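You operate a simulated robot arm through the tools that you are given. There is no shell and no other tool.

You run a simulated two-armed robot. Do the job below in one go: nothing can be reset, and whatever is moved stays where it is left.

Task
Pick up the sauce bottle with one hand, pass it to the other hand and put it on the shopping table top. Fetch the pack that says "crackers" from the kettle worktop and set it in the yellow serving bowl. Fetch the wrapped sandwich and set it in the blue card crate. Take the green avocado and leave it on the sink drainer. Take the white milk bottle on the kettle worktop and put it away on the recycling shelf. Take the sown label and put it on the baking worktop. Any order will do. Set down upright: sauce bottle, green avocado, white milk bottle, sown label.

It is judged by the outcome, as a careful person would: the job done as asked, and still so three seconds after it is handed in. It fails if anything else is knocked over, pushed out of place, dropped, spilled or broken.

Robot
Two 7-joint arms with two-finger parallel grippers on one trunk, on a base that drives. Base frame: it is fixed to the floor where the robot stands at the start and does not move with it; the origin is under the middle of the robot, x ahead of it, y to its left, z up; the surface under the hand at the start is at about z = 0.78. Lengths are in m, angles in degrees, forces in N, time in s.
The left shoulder is at the start at [0.02, 0.17, 1.153], the right one opposite. With the tool pointing down near the work surface each hand reaches from about 0.1 to 0.66 m from the robot's upright axis, wherever it stands, measured 20 degrees to its own side. Places, roughly: baking worktop [-3.9, 0.1, 0.9]; blue card crate inside (20x32 cm) [-0.04, -3.34, 0.54]; cracker pack, purple berry tea pack [-4, -1, 1]; green avocado (7x6x9 cm) [-1.8, -2.5, 0.9]; recycling shelf (15x97 cm) [0.1, -3.44, 0.98]; sauce bottle [0.5, 0, 0.75]; shopping table top [-1.5, 0.6, 0.8]; sink drainer [-3.4, 2.2, 0.9]; sown label [-4.5, -2.75, 1]; white milk bottle [-4, -1, 1]; wrapped sandwich [-2.5, -2, 1]; yellow serving bowl (22x22x7 cm) [-4.1, -1.2, 0.9]. Payload 3.8 kg a hand.
Tool frame (each hand has its own): the origin (TCP) lies between the finger pads and is the grasp point; the fingertips stand 0.03 m ahead of it; z points along the fingers, y is the line along which they close. Largest opening 0.11 m; finger width 0.02, thickness 0.01; the body of the gripper, 0.048 by 0.112 m, starts 0.055 m behind the TCP.
Orientation is told as [roll, pitch, yaw] about the base's x, y, z axes, in that order, counted from this pose: with the fingers straight down and closing along the base's y, the tool's x points along the base's -x, its y along +y and its z along -z.

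Tools
- The arms move only by the tool drive_tool. It takes "left_targets", "right_targets" or both (then of equal length, played together; a hand with none holds still); each is a list of rows, each a list of 7 numbers: the shift along the tool's x, y, z in m, then the turn, a rotation vector about the tool's x, y, z in degrees, then the finger opening in m, from 0 to 0.11. In form: [[dx, dy, dz, wx, wy, wz, jaw], ...]. A call has 1 to 20 rows; each row is the pose to reach, as a shift and turn from the pose commanded when the call began, along the tool's axes at that moment. Rows are played at 5 a second. More than 0.05 m and 8.6 degrees between two rows, or a gripper value outside its range, and nothing of the call is played. A pose out of reach is approached as far as the arm can. The call stops where the force on the tool passes 40 N (or 10 N more than at its start, if that is more) or the arm is blocked; 0.2 s more then pass. Each finger travels about 0.072 m/s and halts on what it meets, pressing with about 38 N; the grip force reading is that of the motor and also rises with nothing between the fingers. The clock runs only during rows and for 0.2 s after the last one: add rows that repeat a pose to give the fingers time. The reply holds the time, the measured pose of the TCP, the force on the tool along the base axes, the opening and the grip force, in the units named above and with some noise, with the torque about the TCP (base axes, N m) and any sound that the robot's microphone picked up, and new pictures: "views" is both (left out), scene, wrist or none (wrist: the cameras of the hands that moved).
- Cameras (640 x 400 px; columns grow to the right, rows downward): "scene" is now at [0.1123, 0.0083, 1.3098]; the picture's right is [0.09, -1.00, 0.00], its down [-0.51, -0.05, -0.86] and it looks along [0.85, 0.08, -0.51] (base axes); focal length 255 px, centre (320, 200). "left" rides on the left gripper at [0.072, -0.017, -0.103] in its tool frame; the picture's right is [0.23, 0.97, 0.00], its down [-0.76, 0.18, -0.62] and it looks along [-0.61, 0.14, 0.78] (tool axes); focal length 222 px, centre (320, 200). "right" rides on the right gripper at [0.072, 0.017, -0.103] in its tool frame; the picture's right is [-0.23, 0.97, 0.00], its down [-0.76, -0.18, -0.62] and it looks along [-0.61, -0.14, 0.78] (tool axes); focal length 222 px, centre (320, 200). There is no depth. A picture from a camera that has moved, and an enlarged one, comes with that camera's place and axes in the base frame and with its lens.
- raise_lower(by): slides the trunk up (or, below 0, down) by that many m; the arms and the scene camera ride with it, the base frame stays. It gives what a move gives, with no picture.
- steer(legs): drives the robot by 1 to 6 legs, each [ahead, turn to the left] in m and degrees, along the robot's own axes; the way and the turn of a leg run together, so that a leg with both is an arc; at most 1.5 m and 180 degrees a leg. The arms and the cameras ride along, it lands a little off, and it stops where it bumps. It gives what a move gives, and a new picture of the scene camera.
- turn_head(pan, tilt): turns the head with the scene camera to pan (to the left, within 80 degrees either way) and tilt (down, from -29 to 69), counted from straight ahead of the robot. It gives what a move gives, and a new picture of the scene camera.
- enlarge(camera, box): a new picture of the part [left, top, right, bottom] of that camera's present view, enlarged. The clock stands still meanwhile.
- hand_in(): hands the job in; it is judged then, once.

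Places have to be worked out from the pictures, the camera data and where the tool is seen. Open the grippers and draw the arms clear of the work before you hand the job in, unless the task says otherwise.

The tools are called after "Request:" as a command line: name --argument value ..., lists and objects as JSON in quotes. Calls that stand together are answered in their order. drive_tool: Moves the arms, as the interface text tells. Its arguments: {"type":"object","properties":{"left_targets":{"type":"array","items":{"type":"array","items":{"type":"number"}}},"right_targets":{"type":"array","items":{"type":"array","items":{"type":"number"}}},"views":{"type":"string","enum":["both","scene","wrist","none"]}},"required":[]} The other tools are called the same way: raise_lower (by) slides the trunk up or down; steer (legs) drives the base; turn_head (pan, tilt) turns the head that bears the scene camera; enlarge (camera, box) takes an enlarged picture of a part of a camera's view; hand_in () hands the job in.

At the start:

```text
time: 0.0
left_tcp_pos: [0.4381, 0.1847, 1.1108]
left_tcp_rot: [0.0, 0.0, -0.1]
left_contact_force: [-0.1, 0.2, 0.1]
left_wrist_torque: [0.03, 0.0, 0.0]
left_width: 0.11
left_gripper_force: 0.1
right_tcp_pos: [0.4408, -0.169, 1.0905]
right_tcp_rot: [0.1, 0.0, 0.0]
right_contact_force: [-0.3, -0.1, 0.3]
right_wrist_torque: [0.0, -0.01, 0.03]
right_width: 0.1098
right_gripper_force: 0.1
trunk travel left (down, up): [-0.25, 0.32]
robot x, y, heading: [0.0017, 0.0024, -0.2]
head pan, tilt: [5.4, 31.0]
```

scene: 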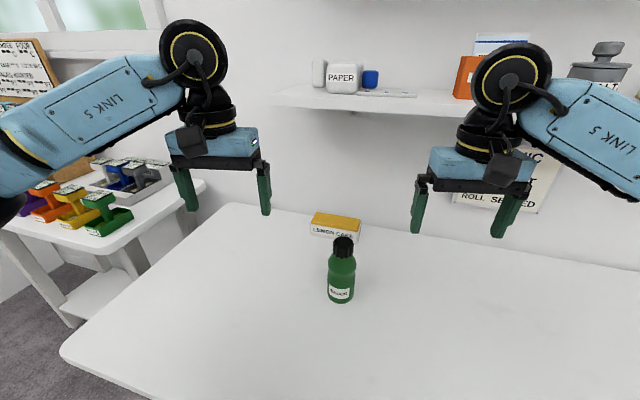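
right: 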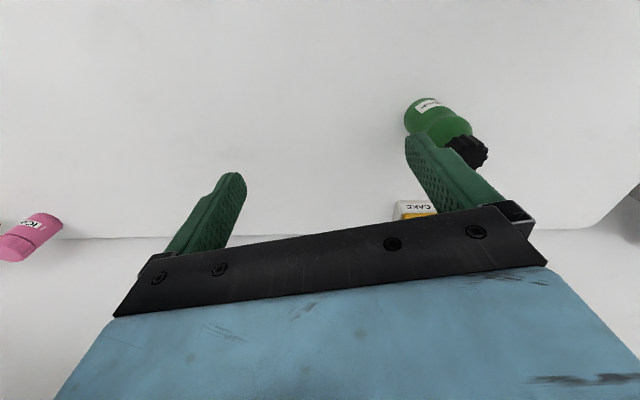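
left: 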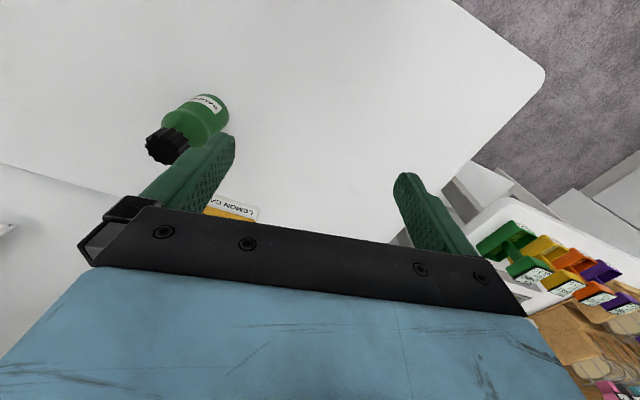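

I look closer at the bottle and the surroundings first. The bottle seems to stand at about (0.55, 0.0), 0.165 m tall.

Request:
enlarge --camera "scene" --box '[260, 190, 420, 320]'

Request:
enlarge --camera "scene" --box '[0, 20, 210, 330]'

```text
3.08 times, centred on (340, 255) of scene
camera zoom: at [0.1123, 0.0083, 1.3098], right [0.09, -1.0, 0.0], down [-0.51, -0.05, -0.86], along [0.85, 0.08, -0.51], focal length 785 px, centre (258, 31)
```

zoom: 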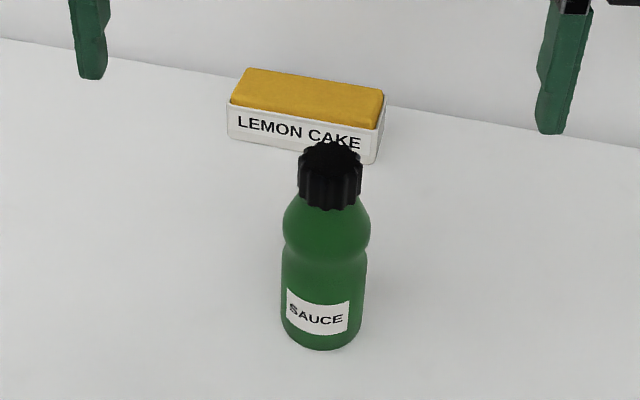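

```text
1.29 times, centred on (105, 175) of scene
camera zoom: at [0.1123, 0.0083, 1.3098], right [0.09, -1.0, 0.0], down [-0.51, -0.05, -0.86], along [0.85, 0.08, -0.51], focal length 329 px, centre (597, 232)
```

zoom: 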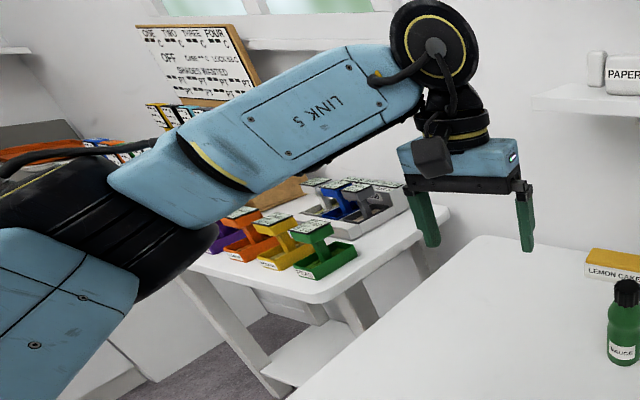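

The cap is about 4.6 cm wide, the body 7 cm. I'll have the right hand take the lower body from the right with the tool tilted 55° off vertical, and later the left hand takes the cap from above. First I turn the right hand to this pose in free air.

Request:
drive_tool --right_targets '[[-0.005, -0.002, 0.003, -3.3, -3.3, -6.34, 0.11], [-0.01, -0.005, 0.006, -6.6, -6.6, -12.68, 0.11], [-0.015, -0.007, 0.009, -9.9, -9.9, -19.0, 0.11], [-0.02, -0.01, 0.012, -13.2, -13.2, -25.36, 0.11], [-0.025, -0.012, 0.015, -16.5, -16.5, -31.7, 0.11], [-0.03, -0.015, 0.018, -19.8, -19.8, -38.0, 0.11], [-0.035, -0.017, 0.021, -23.1, -23.1, -44.4, 0.11], [-0.04, -0.02, 0.024, -26.4, -26.4, -50.7, 0.11], [-0.045, -0.022, 0.027, -29.7, -29.7, -57.1, 0.11], [-0.05, -0.025, 0.03, -33.0, -33.0, -63.4, 0.11], [-0.055, -0.027, 0.033, -36.3, -36.3, -69.7, 0.11], [-0.06, -0.03, 0.036, -39.6, -39.6, -76.1, 0.11], [-0.06, -0.03, 0.04, -42.9, -42.9, -82.4, 0.11], [-0.06, -0.03, 0.04, -42.9, -42.9, -82.4, 0.11]]'

```text
time: 3.0
left_tcp_pos: [0.4387, 0.1858, 1.1111]
left_tcp_rot: [0.0, 0.1, -0.1]
left_contact_force: [-0.9, 0.2, 0.2]
left_wrist_torque: [0.01, -0.01, 0.05]
left_width: 0.1099
left_gripper_force: 0.1
right_tcp_pos: [0.2892, -0.1258, 1.1932]
right_tcp_rot: [0.0, -55.0, 90.0]
right_contact_force: [-0.6, 0.9, 0.5]
right_wrist_torque: [0.01, -0.01, 0.02]
right_width: 0.1099
right_gripper_force: 0.1
right hand out of reach, approached as far as the arm can: row 7, 8, 9, 10, 11, 12, 13, 14
trunk travel left (down, up): [-0.25, 0.32]
robot x, y, heading: [0.0018, 0.0031, -0.1]
head pan, tilt: [5.4, 31.0]
camera scene: at [0.1124, 0.0087, 1.3098], right [0.09, -1.0, 0.0], down [-0.51, -0.05, -0.86], along [0.85, 0.08, -0.51], focal length 255 px, centre (320, 200)
camera right: at [0.2714, -0.2532, 1.1949], right [-0.97, 0.13, 0.19], down [0.18, -0.07, 0.98], along [0.14, 0.99, 0.05], focal length 222 px, centre (320, 200)
```

scene: 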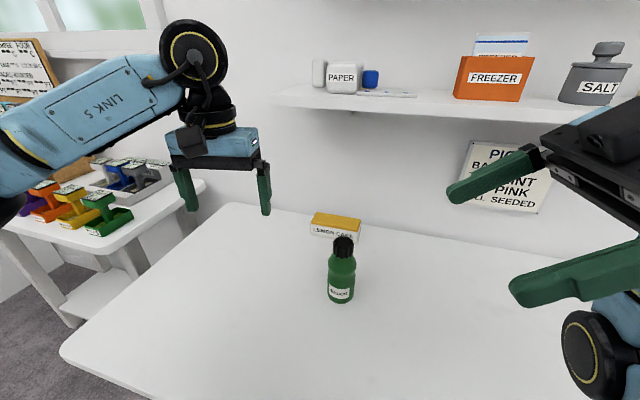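
right: 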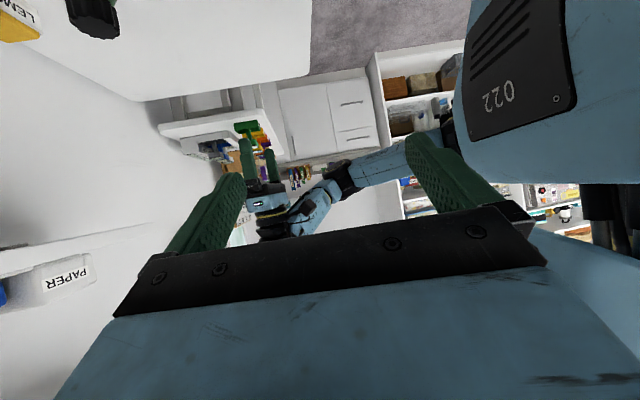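

The turn was done but that pose is out of reach at the wanted place (the hand is at (0.29, −0.13, 1.19)). I turn it back to straight down, and will use a forward-tilted approach instead, which suits the arm better.

Request:
drive_tool --right_targets '[[0, 0, 0, 3.3, 3.3, 6.34, 0.11], [0, 0, 0, 6.6, 6.6, 12.68, 0.11], [0, 0, 0, 9.9, 9.9, 19.0, 0.11], [0, 0, 0, 13.2, 13.2, 25.36, 0.11], [0, 0, 0, 16.5, 16.5, 31.7, 0.11], [0, 0, 0, 19.8, 19.8, 38.0, 0.11], [0, 0, 0, 23.1, 23.1, 44.4, 0.11], [0, 0, 0, 26.4, 26.4, 50.7, 0.11], [0, 0, 0, 29.7, 29.7, 57.1, 0.11], [0, 0, 0, 33.0, 33.0, 63.4, 0.11], [0, 0, 0, 36.3, 36.3, 69.7, 0.11], [0, 0, 0, 39.6, 39.6, 76.1, 0.11], [0, 0, 0, 42.9, 42.9, 82.4, 0.11], [0, 0, 0, 42.9, 42.9, 82.4, 0.11]]' --views "scene"

```text
time: 6.0
left_tcp_pos: [0.4389, 0.1859, 1.1113]
left_tcp_rot: [0.0, 0.0, 0.0]
left_contact_force: [0.5, -0.6, 0.2]
left_wrist_torque: [-0.02, -0.03, 0.03]
left_width: 0.11
left_gripper_force: 0.0
right_tcp_pos: [0.2903, -0.1318, 1.1922]
right_tcp_rot: [0.0, 0.0, -0.1]
right_contact_force: [-0.6, 0.2, -0.2]
right_wrist_torque: [0.0, 0.0, 0.02]
right_width: 0.11
right_gripper_force: 0.0
trunk travel left (down, up): [-0.25, 0.32]
robot x, y, heading: [-0.0014, -0.0034, 0.0]
head pan, tilt: [5.4, 31.0]
camera scene: at [0.1123, 0.0082, 1.3098], right [0.09, -1.0, 0.0], down [-0.51, -0.05, -0.86], along [0.85, 0.08, -0.51], focal length 255 px, centre (320, 200)
```

scene: 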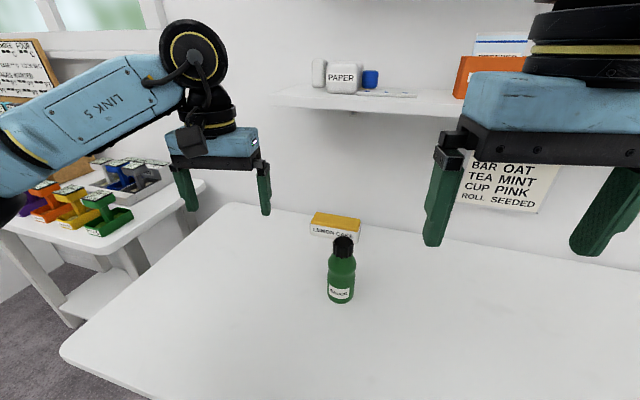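

The hand is upright again at (0.29, −0.13, 1.19). Now I pitch it forward by 55° while moving to a pre-grasp spot short of the bottle.

Request:
drive_tool --right_targets '[[-0.011, 0.004, 0.024, 0, -6.9, 0, 0.11], [-0.022, 0.008, 0.048, 0, -13.8, 0, 0.11], [-0.034, 0.012, 0.072, 0, -20.6, 0, 0.11], [-0.045, 0.016, 0.096, 0, -27.5, 0, 0.11], [-0.056, 0.02, 0.12, 0, -34.4, 0, 0.11], [-0.067, 0.024, 0.144, 0, -41.3, 0, 0.11], [-0.08, 0.028, 0.168, 0, -48.1, 0, 0.11], [-0.09, 0.032, 0.192, 0, -55, 0, 0.11], [-0.09, 0.032, 0.192, 0, -55, 0, 0.11]]'

```text
time: 8.0
left_tcp_pos: [0.4384, 0.1856, 1.1117]
left_tcp_rot: [0.0, 0.1, -0.1]
left_contact_force: [1.6, -0.3, 0.8]
left_wrist_torque: [0.01, 0.02, 0.0]
left_width: 0.11
left_gripper_force: 0.1
right_tcp_pos: [0.3792, -0.1, 1.0012]
right_tcp_rot: [0.0, -54.9, 0.1]
right_contact_force: [0.1, -0.8, -0.9]
right_wrist_torque: [-0.01, 0.06, 0.02]
right_width: 0.1096
right_gripper_force: 0.1
trunk travel left (down, up): [-0.25, 0.32]
robot x, y, heading: [0.002, -0.0023, 0.0]
head pan, tilt: [5.4, 31.0]
camera scene: at [0.1122, 0.0083, 1.3099], right [0.09, -1.0, 0.0], down [-0.51, -0.05, -0.86], along [0.85, 0.08, -0.51], focal length 255 px, centre (320, 200)
camera right: at [0.2538, -0.0846, 1.0019], right [0.13, 0.97, 0.19], down [-0.07, -0.18, 0.98], along [0.99, -0.14, 0.05], focal length 222 px, centre (320, 200)
```

scene: 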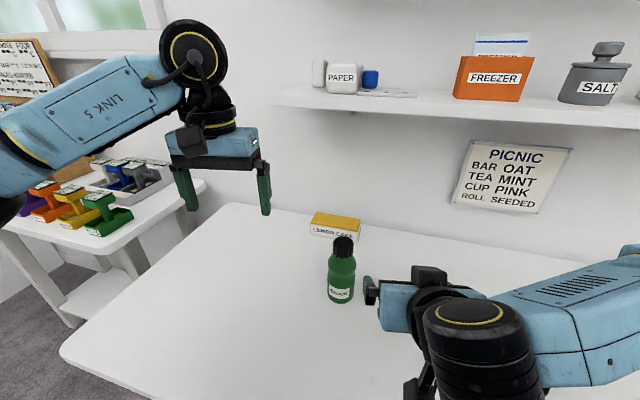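
right: 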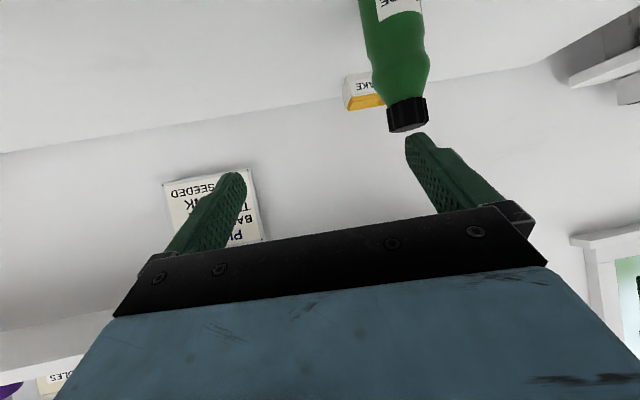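

The forward-tilted pose works, and the wrist view puts the bottle axis at about (0.548, 0.002). I align sideways and then advance along the fingers so that they straddle the lower body.

Request:
drive_tool --right_targets '[[0.012, 0.034, 0.023, 0, 0, 0, 0.11], [0.024, 0.068, 0.046, 0, 0, 0, 0.11], [0.0365, 0.102, 0.07, 0, 0, 0, 0.11], [0.0365, 0.102, 0.1, 0, 0, 0, 0.11], [0.0365, 0.102, 0.13, 0, 0, 0, 0.11], [0.0365, 0.102, 0.16, 0, 0, 0, 0.11], [0.0365, 0.102, 0.18, 0, 0, 0, 0.11], [0.0365, 0.102, 0.2, 0, 0, 0, 0.11], [0.0365, 0.102, 0.215, 0, 0, 0, 0.11], [0.0365, 0.102, 0.215, 0, 0, 0, 0.11]]'

```text
time: 10.2
left_tcp_pos: [0.4383, 0.1852, 1.111]
left_tcp_rot: [0.0, 0.1, -0.1]
left_contact_force: [-0.3, -0.6, 0.3]
left_wrist_torque: [-0.01, 0.0, -0.01]
left_width: 0.11
left_gripper_force: 0.0
right_tcp_pos: [0.5354, 0.0004, 0.8475]
right_tcp_rot: [0.0, -54.8, -0.1]
right_contact_force: [0.5, 0.3, 0.1]
right_wrist_torque: [0.02, 0.02, 0.0]
right_width: 0.1099
right_gripper_force: 0.1
trunk travel left (down, up): [-0.25, 0.32]
robot x, y, heading: [-0.0002, -0.0002, -0.3]
head pan, tilt: [5.4, 31.0]
camera scene: at [0.1123, 0.0083, 1.3098], right [0.09, -1.0, 0.0], down [-0.51, -0.05, -0.86], along [0.85, 0.08, -0.51], focal length 255 px, centre (320, 200)
camera right: at [0.4092, 0.0168, 0.8496], right [0.13, 0.97, 0.19], down [-0.07, -0.18, 0.98], along [0.99, -0.14, 0.05], focal length 222 px, centre (320, 200)
```

scene: 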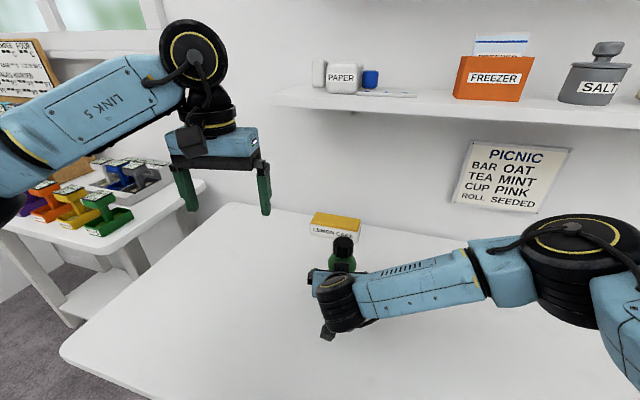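
right: 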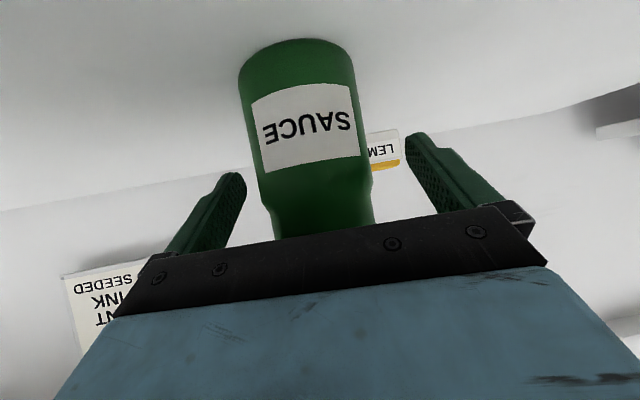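

The bottle is between the fingers, nearly centred. I close gently.

Request:
drive_tool --right_targets '[[0, 0, 0, 0, 0, 0, 0.085], [0, 0, 0, 0, 0, 0, 0.065], [0, 0, 0, 0, 0, 0, 0.05], [0, 0, 0, 0, 0, 0, 0.05], [0, 0, 0, 0, 0, 0, 0.05]]'

```text
time: 11.4
left_tcp_pos: [0.4375, 0.1851, 1.1116]
left_tcp_rot: [0.0, 0.1, 0.0]
left_contact_force: [0.0, 0.1, -0.2]
left_wrist_torque: [-0.03, 0.0, -0.04]
left_width: 0.1102
left_gripper_force: 0.0
right_tcp_pos: [0.5371, 0.0009, 0.8495]
right_tcp_rot: [-0.1, -54.9, 0.0]
right_contact_force: [0.3, 0.3, 0.3]
right_wrist_torque: [-0.04, 0.0, 0.0]
right_width: 0.0637
right_gripper_force: 38.1
trunk travel left (down, up): [-0.25, 0.32]
robot x, y, heading: [-0.0028, 0.0009, -0.2]
head pan, tilt: [5.4, 31.0]
camera scene: at [0.1123, 0.0083, 1.3098], right [0.09, -1.0, 0.0], down [-0.51, -0.05, -0.86], along [0.85, 0.08, -0.51], focal length 255 px, centre (320, 200)
camera right: at [0.4091, 0.0167, 0.8497], right [0.13, 0.97, 0.19], down [-0.07, -0.18, 0.98], along [0.99, -0.14, 0.05], focal length 222 px, centre (320, 200)
```

scene: 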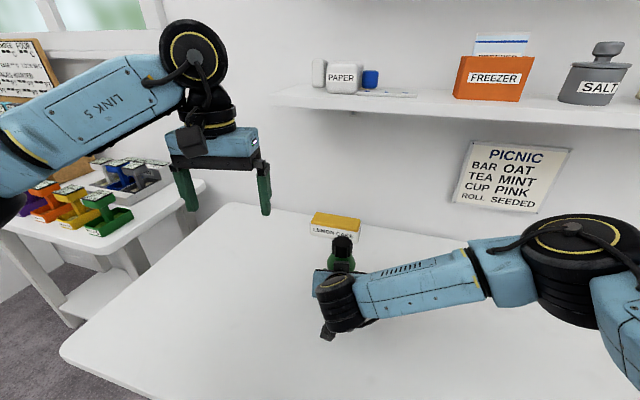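
right: 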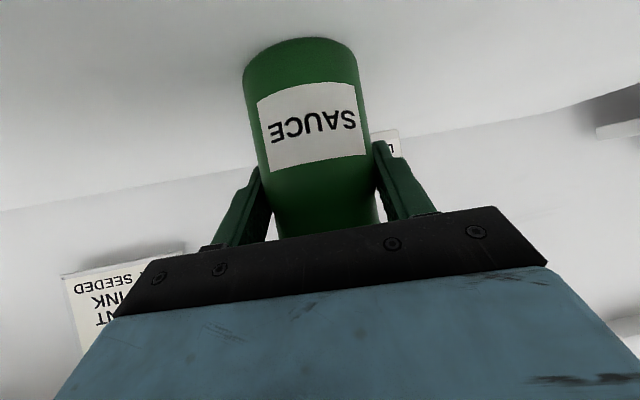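

Grip holds at 6.4 cm. I lift the bottle straight up first, then draw it a little back to the hand-over place.

Request:
drive_tool --right_targets '[[-0.0205, 0, -0.0144, 0, 0, 0, 0.05], [-0.041, 0, -0.0287, 0, 0, 0, 0.05], [-0.055, 0, -0.06, 0, 0, 0, 0.05], [-0.06, 0, -0.095, 0, 0, 0, 0.05], [-0.065, 0, -0.13, 0, 0, 0, 0.05], [-0.065, 0, -0.15, 0, 0, 0, 0.05], [-0.065, 0, -0.15, 0, 0, 0, 0.05]]'

```text
time: 13.0
left_tcp_pos: [0.438, 0.1854, 1.1103]
left_tcp_rot: [0.1, 0.0, 0.0]
left_contact_force: [0.1, 0.4, -0.4]
left_wrist_torque: [-0.03, 0.01, 0.01]
left_width: 0.1099
left_gripper_force: 0.0
right_tcp_pos: [0.4502, 0.0016, 0.9906]
right_tcp_rot: [0.1, -55.0, 0.0]
right_contact_force: [-0.5, -0.1, -1.6]
right_wrist_torque: [0.02, 0.02, 0.02]
right_width: 0.0635
right_gripper_force: 37.9
trunk travel left (down, up): [-0.25, 0.32]
robot x, y, heading: [0.0025, 0.0022, 0.3]
head pan, tilt: [5.4, 31.0]
camera scene: at [0.1125, 0.0083, 1.3098], right [0.09, -1.0, 0.0], down [-0.51, -0.05, -0.86], along [0.85, 0.08, -0.51], focal length 255 px, centre (320, 200)
camera right: at [0.324, 0.0175, 0.9914], right [0.13, 0.97, 0.19], down [-0.07, -0.18, 0.98], along [0.99, -0.14, 0.05], focal length 222 px, centre (320, 200)
```

scene: 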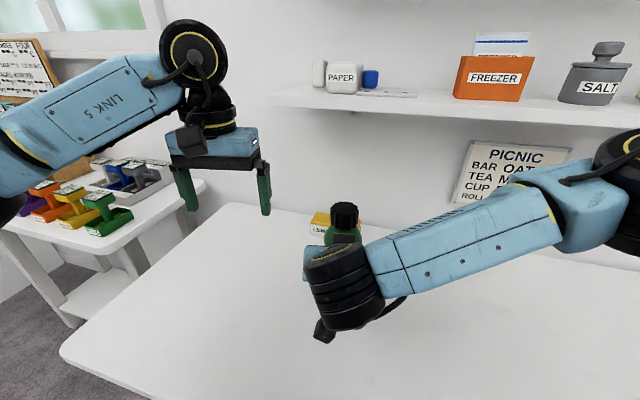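
right: 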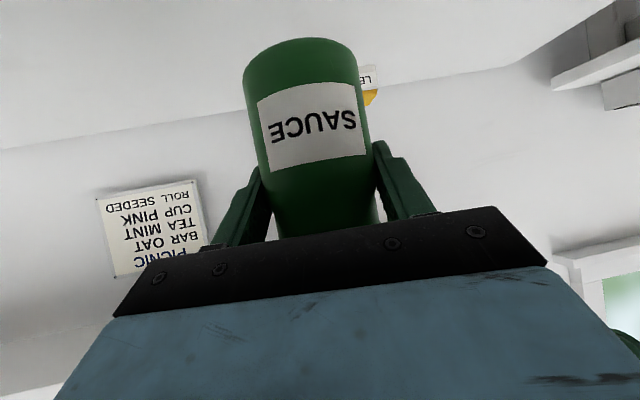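

Let me zoom in on the cap to fix its height.

Request:
enlarge --camera "scene" --box '[290, 180, 400, 260]'

```text
5.00 times, centred on (345, 220) of scene
camera zoom: at [0.1125, 0.0083, 1.3098], right [0.09, -1.0, 0.0], down [-0.51, -0.05, -0.86], along [0.85, 0.08, -0.51], focal length 1275 px, centre (195, 100)
```

zoom: 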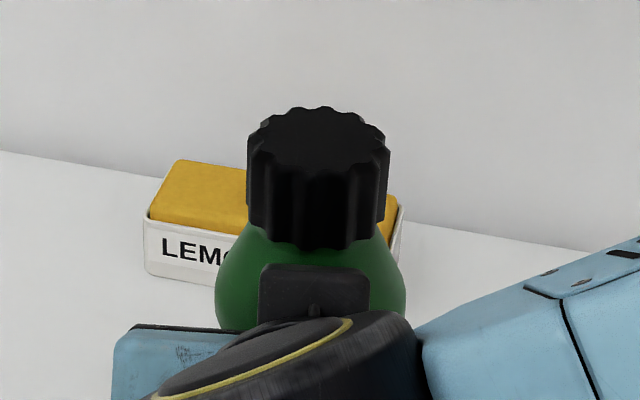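

Cap top centre is at about (0.461, 0.001, 1.087), cap 2.6 cm high. The left hand goes up, over, and halts with its fingertips just above the cap.

Request:
drive_tool --left_targets '[[0, 0, -0.03, 0, 0, 0, 0.11], [0, 0, -0.065, 0, 0, 0, 0.11], [-0.005, -0.03, -0.08, 0, 0, 0, 0.11], [-0.012, -0.07, -0.08, 0, 0, 0, 0.11], [-0.018, -0.11, -0.08, 0, 0, 0, 0.11], [-0.023, -0.15, -0.08, 0, 0, 0, 0.11], [-0.023, -0.1845, -0.08, 0, 0, 0, 0.11], [-0.023, -0.1845, -0.06, 0, 0, 0, 0.11], [-0.023, -0.1845, -0.04, 0, 0, 0, 0.11], [-0.023, -0.1845, -0.04, 0, 0, 0, 0.11]]'

```text
time: 15.2
left_tcp_pos: [0.4625, 0.0014, 1.1515]
left_tcp_rot: [0.0, 0.0, -0.1]
left_contact_force: [0.9, -0.8, 0.8]
left_wrist_torque: [-0.02, 0.01, -0.04]
left_width: 0.1098
left_gripper_force: 0.1
right_tcp_pos: [0.45, 0.0024, 0.9902]
right_tcp_rot: [0.0, -55.1, 0.0]
right_contact_force: [-0.4, -0.4, -0.9]
right_wrist_torque: [-0.02, -0.02, 0.03]
right_width: 0.0634
right_gripper_force: 37.9
trunk travel left (down, up): [-0.25, 0.32]
robot x, y, heading: [0.0003, 0.0014, -0.3]
head pan, tilt: [5.4, 31.0]
camera scene: at [0.1123, 0.0085, 1.3098], right [0.09, -1.0, 0.0], down [-0.51, -0.05, -0.86], along [0.85, 0.08, -0.51], focal length 255 px, centre (320, 200)
camera left: at [0.3903, -0.0149, 1.2552], right [-0.23, 0.97, 0.0], down [0.76, 0.18, 0.62], along [0.61, 0.14, -0.78], focal length 222 px, centre (320, 200)
```

scene: 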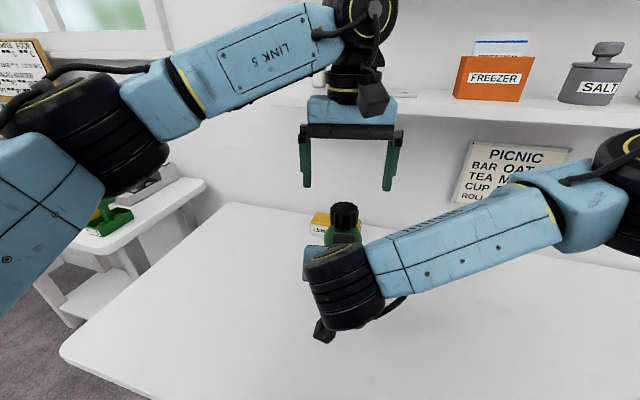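
left: 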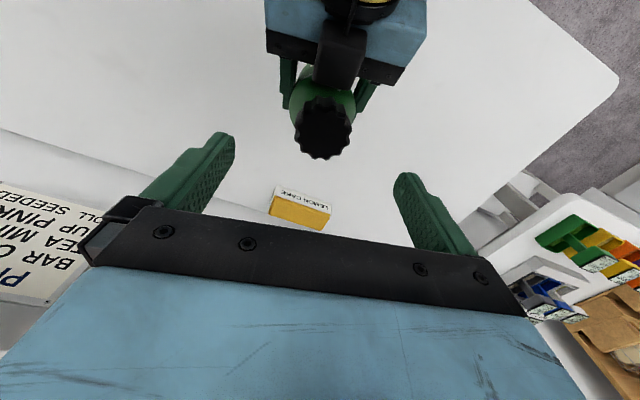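

The left view confirms the cap lies under the hand, within 1 cm. I go down 5.6 cm and close on the cap.

Request:
drive_tool --left_targets '[[0.002, 0, 0.02, 0, 0, 0, 0.11], [0.003, 0, 0.04, 0, 0, 0, 0.11], [0.003, 0, 0.056, 0, 0, 0, 0.11], [0.003, 0, 0.056, 0, 0, 0, 0.11]]'

```text
time: 16.2
left_tcp_pos: [0.4574, 0.0013, 1.095]
left_tcp_rot: [0.0, 0.0, 0.0]
left_contact_force: [1.1, 0.8, -0.9]
left_wrist_torque: [0.0, -0.01, 0.0]
left_width: 0.11
left_gripper_force: 0.0
right_tcp_pos: [0.4514, 0.0014, 0.9897]
right_tcp_rot: [0.0, -55.0, 0.1]
right_contact_force: [-0.4, 0.6, -0.6]
right_wrist_torque: [0.05, -0.01, -0.02]
right_width: 0.0636
right_gripper_force: 38.3
trunk travel left (down, up): [-0.25, 0.32]
robot x, y, heading: [0.0004, -0.0026, 0.2]
head pan, tilt: [5.4, 31.0]
camera scene: at [0.1123, 0.0083, 1.3098], right [0.09, -1.0, 0.0], down [-0.51, -0.05, -0.86], along [0.85, 0.08, -0.51], focal length 255 px, centre (320, 200)
camera left: at [0.3861, -0.0148, 1.1992], right [-0.23, 0.97, 0.0], down [0.76, 0.18, 0.62], along [0.61, 0.14, -0.78], focal length 222 px, centre (320, 200)
```

scene: 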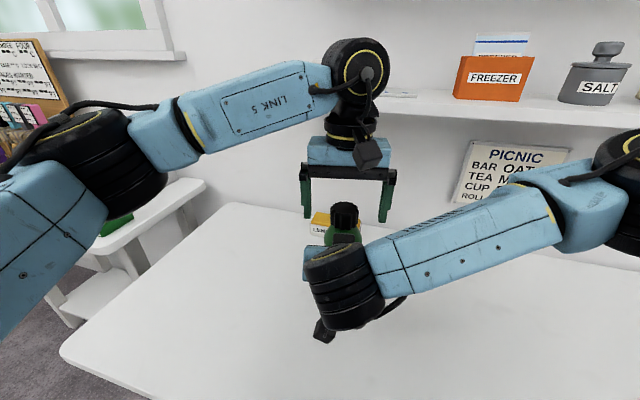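
left: 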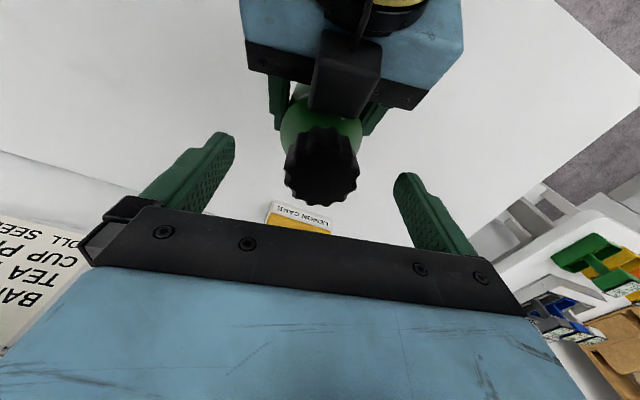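

Before closing I zoom in to compare the fingertips with the cap.

Request:
enlarge --camera "scene" --box '[290, 150, 410, 250]'

Request:
enlarge --camera "left" --box '[180, 60, 440, 260]'

```text
4.00 times, centred on (350, 200) of scene
camera zoom: at [0.1123, 0.0083, 1.3098], right [0.09, -1.0, 0.0], down [-0.51, -0.05, -0.86], along [0.85, 0.08, -0.51], focal length 1020 px, centre (200, 200)
```

zoom: 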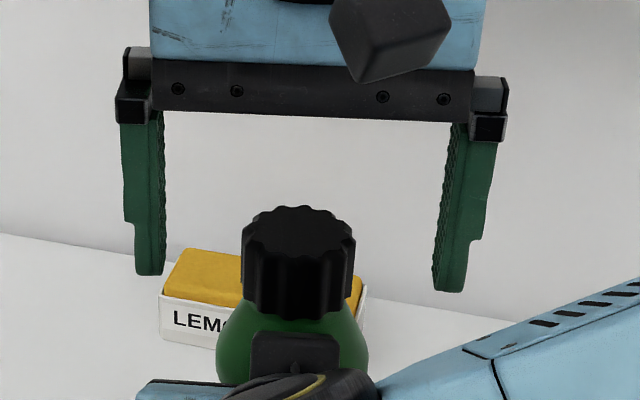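

```text
2.00 times, centred on (310, 160) of left
camera zoom: at [0.3861, -0.0148, 1.1992], right [-0.23, 0.97, 0.0], down [0.76, 0.18, 0.62], along [0.61, 0.14, -0.78], focal length 444 px, centre (340, 280)
```

zoom: 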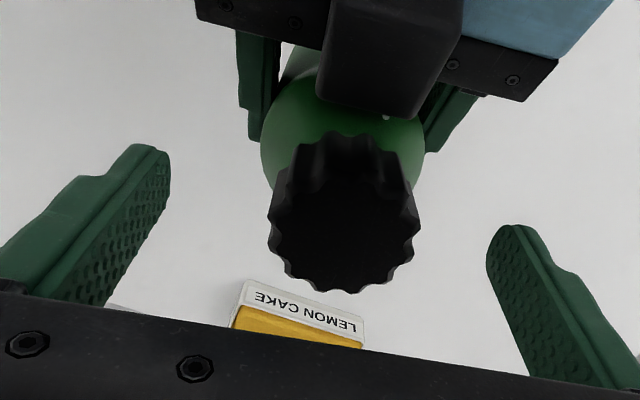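

Triangulating both views gives the cap at x ≈ 0.453 and its top at about 1.09. I shift 5 mm back and close the left fingers on it.

Request:
drive_tool --left_targets '[[0.005, 0, 0, 0, 0, 0, 0.11], [0.005, 0, 0, 0, 0, 0, 0.085], [0.005, 0, 0, 0, 0, 0, 0.06], [0.005, 0, 0, 0, 0, 0, 0.04], [0.005, 0, 0, 0, 0, 0, 0.03], [0.005, 0, 0, 0, 0, 0, 0.03], [0.005, 0, 0, 0, 0, 0, 0.03]]'

```text
time: 17.8
left_tcp_pos: [0.4536, 0.0005, 1.0963]
left_tcp_rot: [0.2, 0.0, 0.1]
left_contact_force: [0.8, 6.5, -0.5]
left_wrist_torque: [0.17, 0.0, 0.01]
left_width: 0.0419
left_gripper_force: 38.2
right_tcp_pos: [0.4504, 0.0014, 0.9921]
right_tcp_rot: [0.0, -55.0, -0.1]
right_contact_force: [-0.4, -7.2, -0.9]
right_wrist_torque: [0.54, -0.06, -0.05]
right_width: 0.0634
right_gripper_force: 37.8
trunk travel left (down, up): [-0.25, 0.32]
robot x, y, heading: [-0.0021, -0.0032, -0.1]
head pan, tilt: [5.4, 31.0]
camera scene: at [0.1124, 0.0083, 1.3098], right [0.09, -1.0, 0.0], down [-0.51, -0.05, -0.86], along [0.85, 0.08, -0.51], focal length 255 px, centre (320, 200)
camera left: at [0.3818, -0.015, 1.1993], right [-0.23, 0.97, 0.0], down [0.76, 0.18, 0.62], along [0.61, 0.14, -0.78], focal length 222 px, centre (320, 200)
```

scene: 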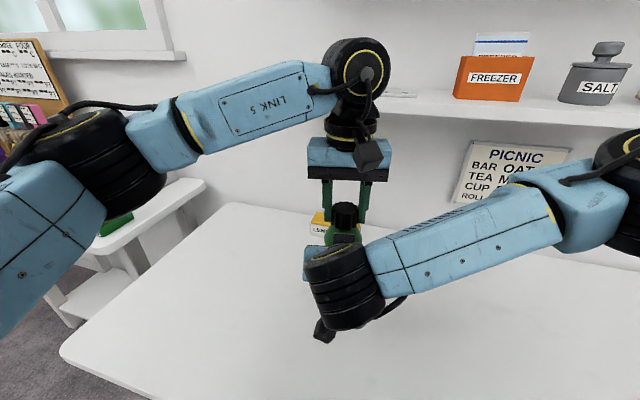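
left: 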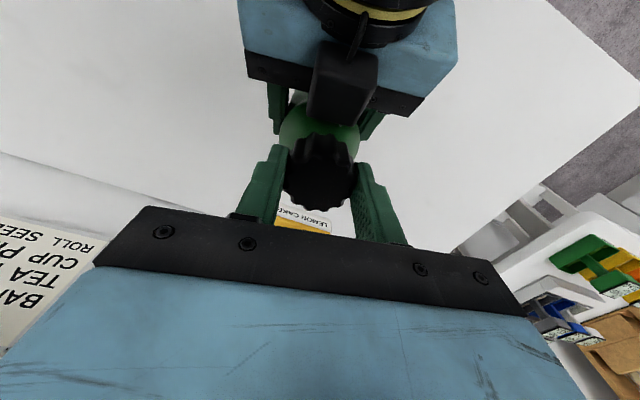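

The left hand holds the cap at 4.2 cm. I open the right fingers and draw the right hand back along its axis.

Request:
drive_tool --right_targets '[[0, 0, 0, 0, 0, 0, 0.08], [0, 0, 0, 0, 0, 0, 0.11], [0, 0, 0, 0, 0, 0, 0.11], [0, 0, -0.03, 0, 0, 0, 0.11], [0, 0, -0.06, 0, 0, 0, 0.11], [0, 0, -0.1, 0, 0, 0, 0.11], [0, 0, -0.13, 0, 0, 0, 0.11]]'

```text
time: 19.4
left_tcp_pos: [0.4527, 0.0004, 1.0941]
left_tcp_rot: [0.0, 0.0, 0.0]
left_contact_force: [-0.1, -0.2, -0.6]
left_wrist_torque: [-0.04, 0.01, -0.02]
left_width: 0.042
left_gripper_force: 37.6
right_tcp_pos: [0.3433, 0.0024, 1.0649]
right_tcp_rot: [-0.1, -55.0, 0.1]
right_contact_force: [-0.2, 0.0, 0.7]
right_wrist_torque: [-0.03, 0.02, -0.01]
right_width: 0.1101
right_gripper_force: 0.0
trunk travel left (down, up): [-0.25, 0.32]
robot x, y, heading: [0.0014, -0.0009, 0.1]
head pan, tilt: [5.4, 31.0]
camera scene: at [0.1121, 0.0086, 1.3099], right [0.09, -1.0, 0.0], down [-0.51, -0.05, -0.86], along [0.85, 0.08, -0.51], focal length 255 px, centre (320, 200)
camera right: at [0.2168, 0.018, 1.0665], right [0.13, 0.97, 0.19], down [-0.07, -0.18, 0.98], along [0.99, -0.14, 0.05], focal length 222 px, centre (320, 200)
```

scene: 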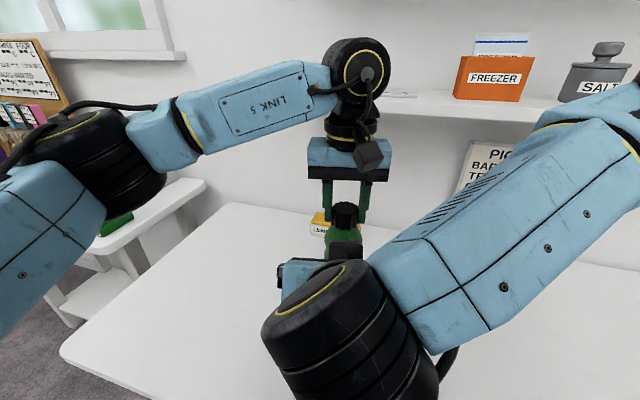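
right: 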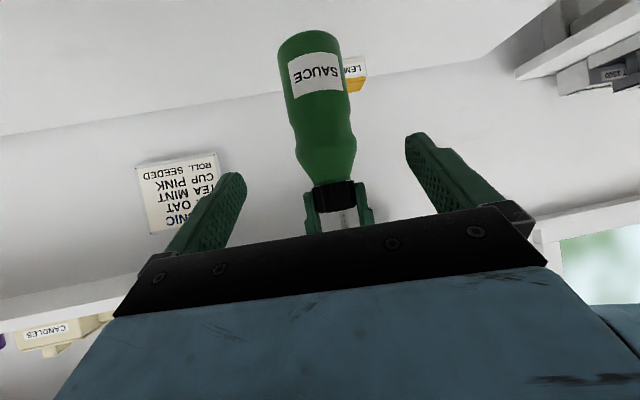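

The hand-over is done; the bottle hangs upright in the left hand. Now I bring both hands to compact carrying poses, the right one turned back to straight down.

Request:
drive_tool --right_targets '[[0, -0.04, 0, 0, 0, 0, 0.11], [0, -0.08, 0, 0, 0, 0, 0.11], [-0.01, -0.12, -0.01, 0, 0, 0, 0.11], [-0.02, -0.16, -0.02, 0, 0, 0, 0.11], [-0.03, -0.2, -0.045, 0, 0, 0, 0.11], [-0.03, -0.21, -0.045, 0, 7, 0, 0.11], [-0.03, -0.21, -0.045, 0, 14, 0, 0.11], [-0.03, -0.21, -0.045, 0, 21, 0, 0.11], [-0.03, -0.21, -0.045, 0, 28, 0, 0.11], [-0.03, -0.21, -0.045, 0, 35, 0, 0.11], [-0.03, -0.21, -0.045, 0, 42, 0, 0.11], [-0.03, -0.21, -0.045, 0, 49, 0, 0.11], [-0.03, -0.21, -0.045, 0, 55, 0, 0.11]]' --left_targets '[[0, 0, 0, 0, 0, 0, 0.03], [0, 0, 0, 0, 0, 0, 0.03], [0, 0, -0.01, 0, 0, 0, 0.03], [0, 0.01, -0.03, 0, 0, 0, 0.03], [0.01, 0.03, -0.05, 0, 0, 0, 0.03], [0.02, 0.05, -0.07, 0, 0, 0, 0.03], [0.03, 0.07, -0.08, 0, 0, 0, 0.03], [0.05, 0.09, -0.09, 0, 0, 0, 0.03], [0.07, 0.11, -0.1, 0, 0, 0, 0.03], [0.08, 0.13, -0.1, 0, 0, 0, 0.03], [0.09, 0.15, -0.1, 0, 0, 0, 0.03], [0.1, 0.17, -0.1, 0, 0, 0, 0.03], [0.1, 0.17, -0.1, 0, 0, 0, 0.03]]'

Request:
turn_head --pan 80 --tilt 25

Request:
turn_head --pan -80 --tilt 25

```text
time: 22.2
left_tcp_pos: [0.352, 0.1715, 1.1936]
left_tcp_rot: [0.0, 0.1, 0.0]
left_contact_force: [-0.4, 0.2, 0.6]
left_wrist_torque: [0.01, 0.03, 0.01]
left_width: 0.03
left_gripper_force: 0.1
right_tcp_pos: [0.3236, -0.2085, 1.1121]
right_tcp_rot: [0.0, 0.1, 0.1]
right_contact_force: [0.4, -0.4, -0.5]
right_wrist_torque: [0.01, 0.04, 0.0]
right_width: 0.1098
right_gripper_force: 0.1
right hand out of reach, approached as far as the arm can: row 2, 3, 4, 5, 6, 7, 8
trunk travel left (down, up): [-0.25, 0.32]
robot x, y, heading: [-0.0002, 0.0039, -0.2]
head pan, tilt: [5.4, 31.0]
camera scene: at [0.1128, 0.008, 1.3098], right [0.09, -1.0, 0.0], down [-0.51, -0.05, -0.86], along [0.85, 0.08, -0.52], focal length 255 px, centre (320, 200)
camera right: at [0.2514, -0.1926, 1.2172], right [0.23, 0.97, 0.0], down [0.76, -0.18, 0.62], along [0.61, -0.14, -0.78], focal length 222 px, centre (320, 200)
camera left: at [0.2799, 0.1553, 1.2987], right [-0.23, 0.97, 0.0], down [0.76, 0.18, 0.62], along [0.61, 0.14, -0.78], focal length 222 px, centre (320, 200)
```

scene: 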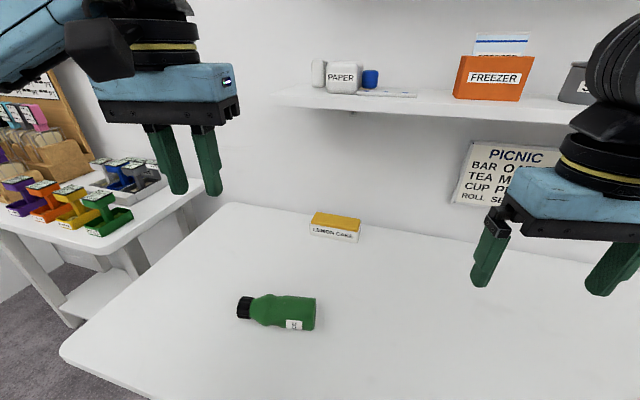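
right: 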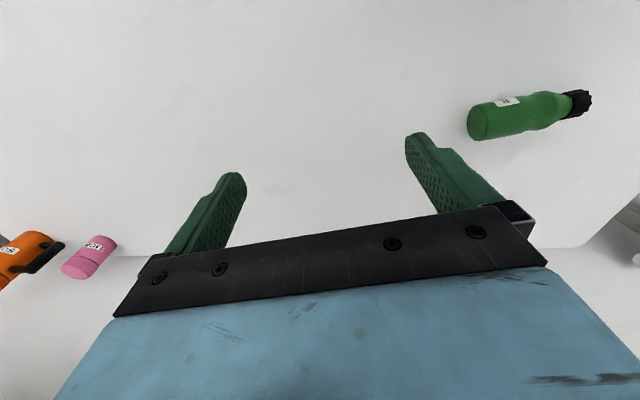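
left: 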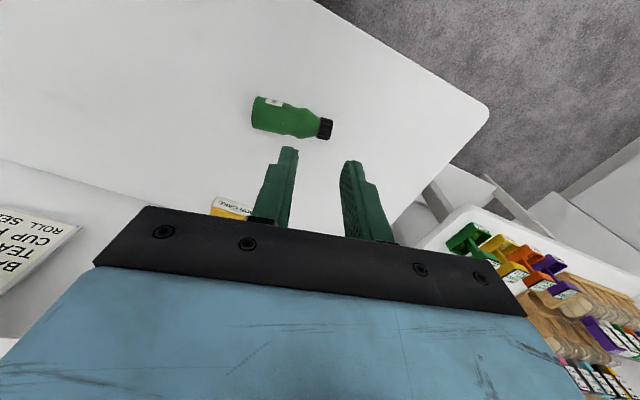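

```text
time: 23.7
left_tcp_pos: [0.3525, 0.1717, 1.1945]
left_tcp_rot: [0.0, 0.0, 0.1]
left_contact_force: [0.6, 0.3, 0.6]
left_wrist_torque: [0.0, -0.03, -0.02]
left_width: 0.03
left_gripper_force: 0.1
right_tcp_pos: [0.324, -0.2092, 1.1129]
right_tcp_rot: [0.1, 0.0, -0.1]
right_contact_force: [0.1, 0.1, 0.4]
right_wrist_torque: [0.01, 0.02, -0.01]
right_width: 0.11
right_gripper_force: 0.0
trunk travel left (down, up): [-0.25, 0.32]
robot x, y, heading: [0.0013, 0.0006, 0.2]
head pan, tilt: [80.0, 25.0]
camera scene: at [0.0388, 0.0905, 1.3193], right [0.98, -0.17, 0.0], down [-0.07, -0.42, -0.91], along [0.16, 0.89, -0.42], focal length 255 px, centre (320, 200)
```

scene: 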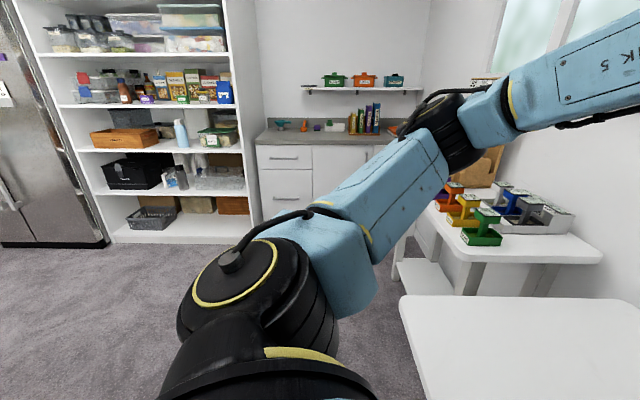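

```text
time: 26.1
left_tcp_pos: [0.353, 0.1716, 1.1938]
left_tcp_rot: [0.1, 0.0, -0.1]
left_contact_force: [0.0, 0.3, 0.0]
left_wrist_torque: [-0.01, 0.02, -0.01]
left_width: 0.0301
left_gripper_force: 0.0
right_tcp_pos: [0.3247, -0.2087, 1.1121]
right_tcp_rot: [0.0, 0.0, 0.0]
right_contact_force: [0.3, -0.1, -0.1]
right_wrist_torque: [-0.01, 0.02, -0.03]
right_width: 0.1099
right_gripper_force: 0.0
trunk travel left (down, up): [-0.25, 0.32]
robot x, y, heading: [-0.0049, 0.0009, 0.0]
head pan, tilt: [-80.0, 25.0]
camera scene: at [0.0387, -0.0909, 1.3193], right [-0.98, -0.17, 0.0], down [-0.07, 0.42, -0.91], along [0.16, -0.89, -0.42], focal length 255 px, centre (320, 200)
```

scene: 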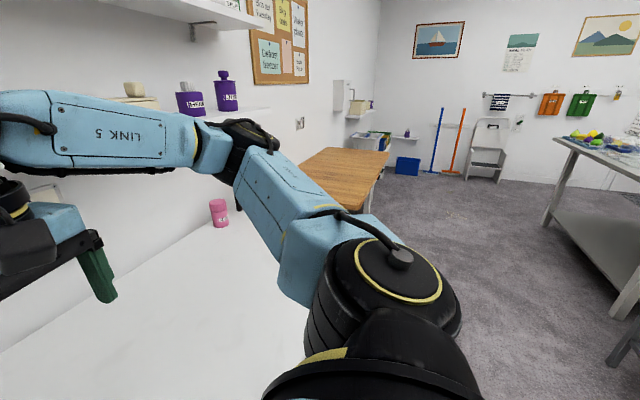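

The left hand came up empty: the bottle slipped from it when the hands parted, and now lies unbroken on the table, along the y axis at x ≈ 0.46, from y ≈ 0.05 (base) to 0.21 (cap). I turn the head back for a good look before picking it up again.

Request:
turn_head --pan 5.4 --tilt 40

Request:
enlarge --camera "scene" --box '[200, 200, 360, 300]'

```text
time: 27.7
left_tcp_pos: [0.3506, 0.1707, 1.1953]
left_tcp_rot: [-0.1, 0.1, 0.1]
left_contact_force: [-0.3, -0.4, -0.3]
left_wrist_torque: [0.0, 0.02, 0.02]
left_width: 0.0298
left_gripper_force: 0.2
right_tcp_pos: [0.3229, -0.2095, 1.1129]
right_tcp_rot: [0.0, 0.0, -0.1]
right_contact_force: [0.0, 0.7, -0.4]
right_wrist_torque: [-0.02, -0.01, 0.01]
right_width: 0.1099
right_gripper_force: 0.1
trunk travel left (down, up): [-0.25, 0.32]
robot x, y, heading: [-0.0007, -0.0001, 0.2]
head pan, tilt: [5.4, 40.0]
camera scene: at [0.1073, 0.0077, 1.296], right [0.09, -1.0, 0.0], down [-0.64, -0.06, -0.77], along [0.76, 0.07, -0.64], focal length 255 px, centre (320, 200)
```

scene: 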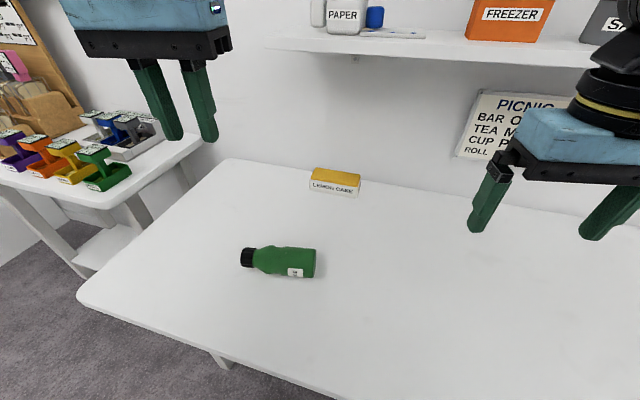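

```text
4.00 times, centred on (280, 250) of scene
camera zoom: at [0.1073, 0.0077, 1.296], right [0.09, -1.0, 0.0], down [-0.64, -0.06, -0.77], along [0.76, 0.07, -0.64], focal length 1020 px, centre (480, 0)
```

zoom: 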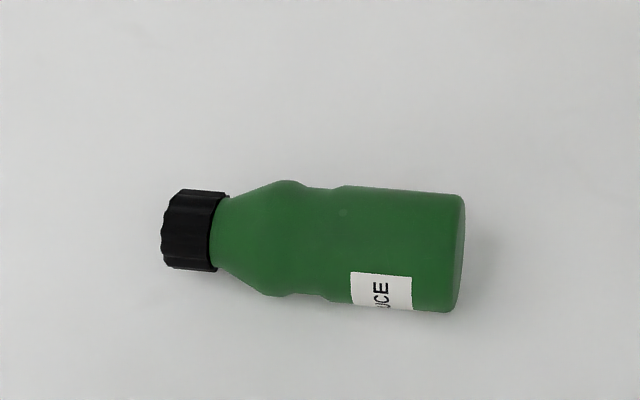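

The bottle axis lies at x ≈ 0.458, from base y = 0.052 to cap end y = 0.226. The left hand will take it by the lower body at y ≈ 0.095 with a yaw of +90°, so that pitching the hand forward later brings it upright.

Request:
drive_tool --left_targets '[[-0.009, -0.006, 0.015, 0, 0, -7.5, 0.11], [-0.018, -0.012, 0.03, 0, 0, -15, 0.11], [-0.027, -0.019, 0.045, 0, 0, -22.5, 0.11], [-0.036, -0.025, 0.06, 0, 0, -30, 0.11], [-0.045, -0.031, 0.075, 0, 0, -37.5, 0.11], [-0.054, -0.038, 0.09, 0, 0, -45, 0.11], [-0.063, -0.044, 0.105, 0, 0, -52.5, 0.11], [-0.072, -0.051, 0.12, 0, 0, -60, 0.11], [-0.081, -0.057, 0.135, 0, 0, -67.5, 0.11], [-0.09, -0.063, 0.15, 0, 0, -75, 0.11], [-0.099, -0.07, 0.17, 0, 0, -82.5, 0.11], [-0.107, -0.076, 0.195, 0, 0, -90, 0.11], [-0.107, -0.076, 0.195, 0, 0, -90, 0.11]]'

```text
time: 30.5
left_tcp_pos: [0.4617, 0.0965, 1.0]
left_tcp_rot: [0.1, 0.0, 90.1]
left_contact_force: [0.3, 0.0, 0.6]
left_wrist_torque: [-0.01, -0.01, 0.0]
left_width: 0.1098
left_gripper_force: 0.1
right_tcp_pos: [0.3228, -0.2076, 1.1132]
right_tcp_rot: [0.0, 0.0, 0.0]
right_contact_force: [0.0, -0.6, -1.2]
right_wrist_torque: [-0.01, 0.03, -0.02]
right_width: 0.1104
right_gripper_force: 0.1
trunk travel left (down, up): [-0.25, 0.32]
robot x, y, heading: [-0.0005, 0.0001, 0.0]
head pan, tilt: [5.4, 40.0]
camera scene: at [0.1072, 0.0079, 1.2961], right [0.09, -1.0, 0.0], down [-0.64, -0.06, -0.77], along [0.76, 0.07, -0.64], focal length 255 px, centre (320, 200)
camera left: at [0.4775, 0.0236, 1.1041], right [-0.97, -0.23, 0.0], down [-0.18, 0.76, 0.62], along [-0.14, 0.61, -0.78], focal length 222 px, centre (320, 200)
```

scene: 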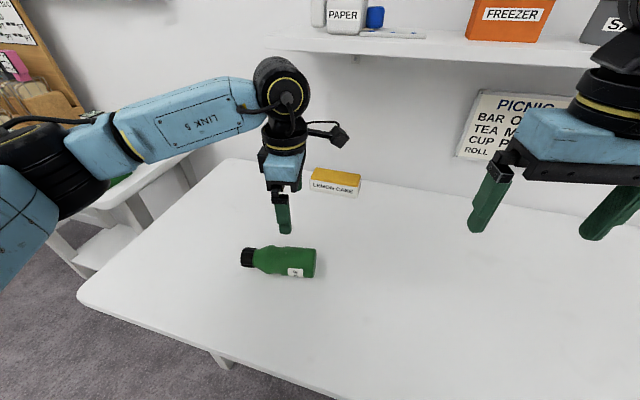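
left: 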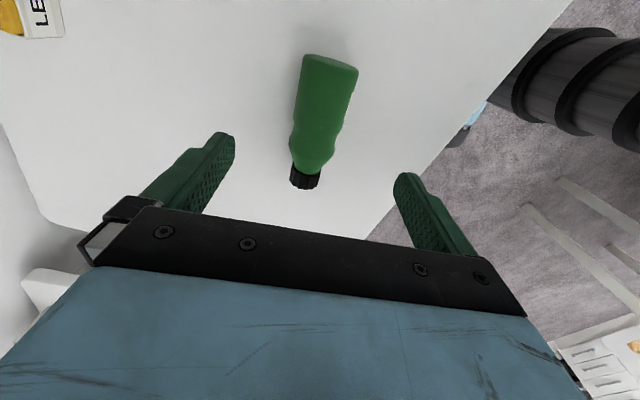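

Both views agree on the bottle's place (x ≈ 0.457). I lower the left hand over the lower body and close.

Request:
drive_tool --left_targets '[[0, 0.004, 0.04, 0, 0, 0, 0.11], [0, 0.004, 0.08, 0, 0, 0, 0.11], [0, 0.004, 0.12, 0, 0, 0, 0.11], [0, 0.004, 0.15, 0, 0, 0, 0.11], [0, 0.004, 0.17, 0, 0, 0, 0.11], [0, 0.004, 0.178, 0, 0, 0, 0.11], [0, 0.004, 0.178, 0, 0, 0, 0.09], [0, 0.004, 0.178, 0, 0, 0, 0.07], [0, 0.004, 0.178, 0, 0, 0, 0.05], [0, 0.004, 0.178, 0, 0, 0, 0.05], [0, 0.004, 0.178, 0, 0, 0, 0.05]]'

```text
time: 32.9
left_tcp_pos: [0.4566, 0.0948, 0.8222]
left_tcp_rot: [0.1, 0.0, 90.1]
left_contact_force: [1.0, 0.4, -0.3]
left_wrist_torque: [-0.02, -0.01, 0.02]
left_width: 0.065
left_gripper_force: 37.8
right_tcp_pos: [0.3253, -0.209, 1.1125]
right_tcp_rot: [0.0, 0.0, 0.0]
right_contact_force: [0.5, 0.2, -0.2]
right_wrist_torque: [0.03, 0.04, 0.02]
right_width: 0.11
right_gripper_force: 0.3
trunk travel left (down, up): [-0.25, 0.32]
robot x, y, heading: [0.0002, -0.0015, -0.1]
head pan, tilt: [5.4, 40.0]
camera scene: at [0.1074, 0.0078, 1.296], right [0.09, -1.0, 0.0], down [-0.64, -0.06, -0.77], along [0.76, 0.07, -0.64], focal length 255 px, centre (320, 200)
camera left: at [0.4728, 0.0234, 0.926], right [-0.97, -0.23, 0.0], down [-0.18, 0.76, 0.62], along [-0.14, 0.61, -0.78], focal length 222 px, centre (320, 200)
```

scene: 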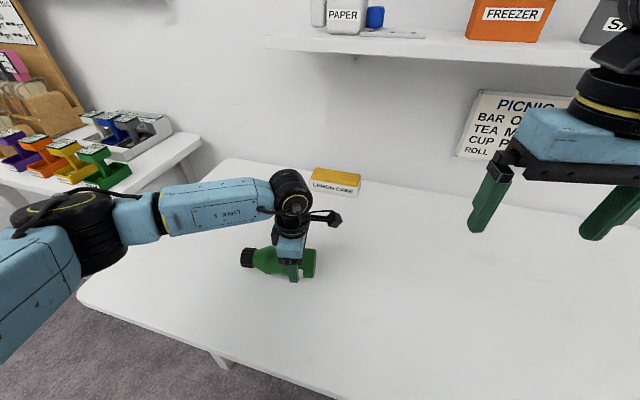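
left: 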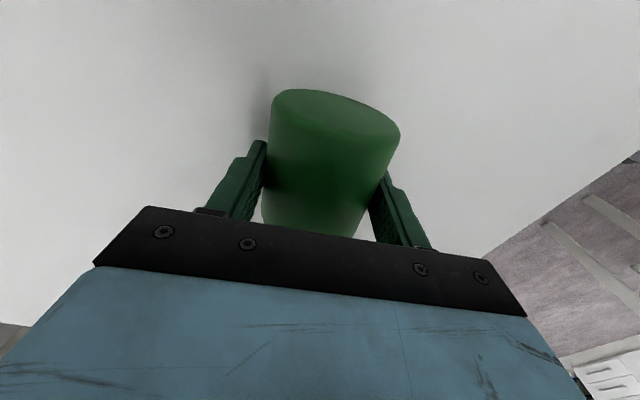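

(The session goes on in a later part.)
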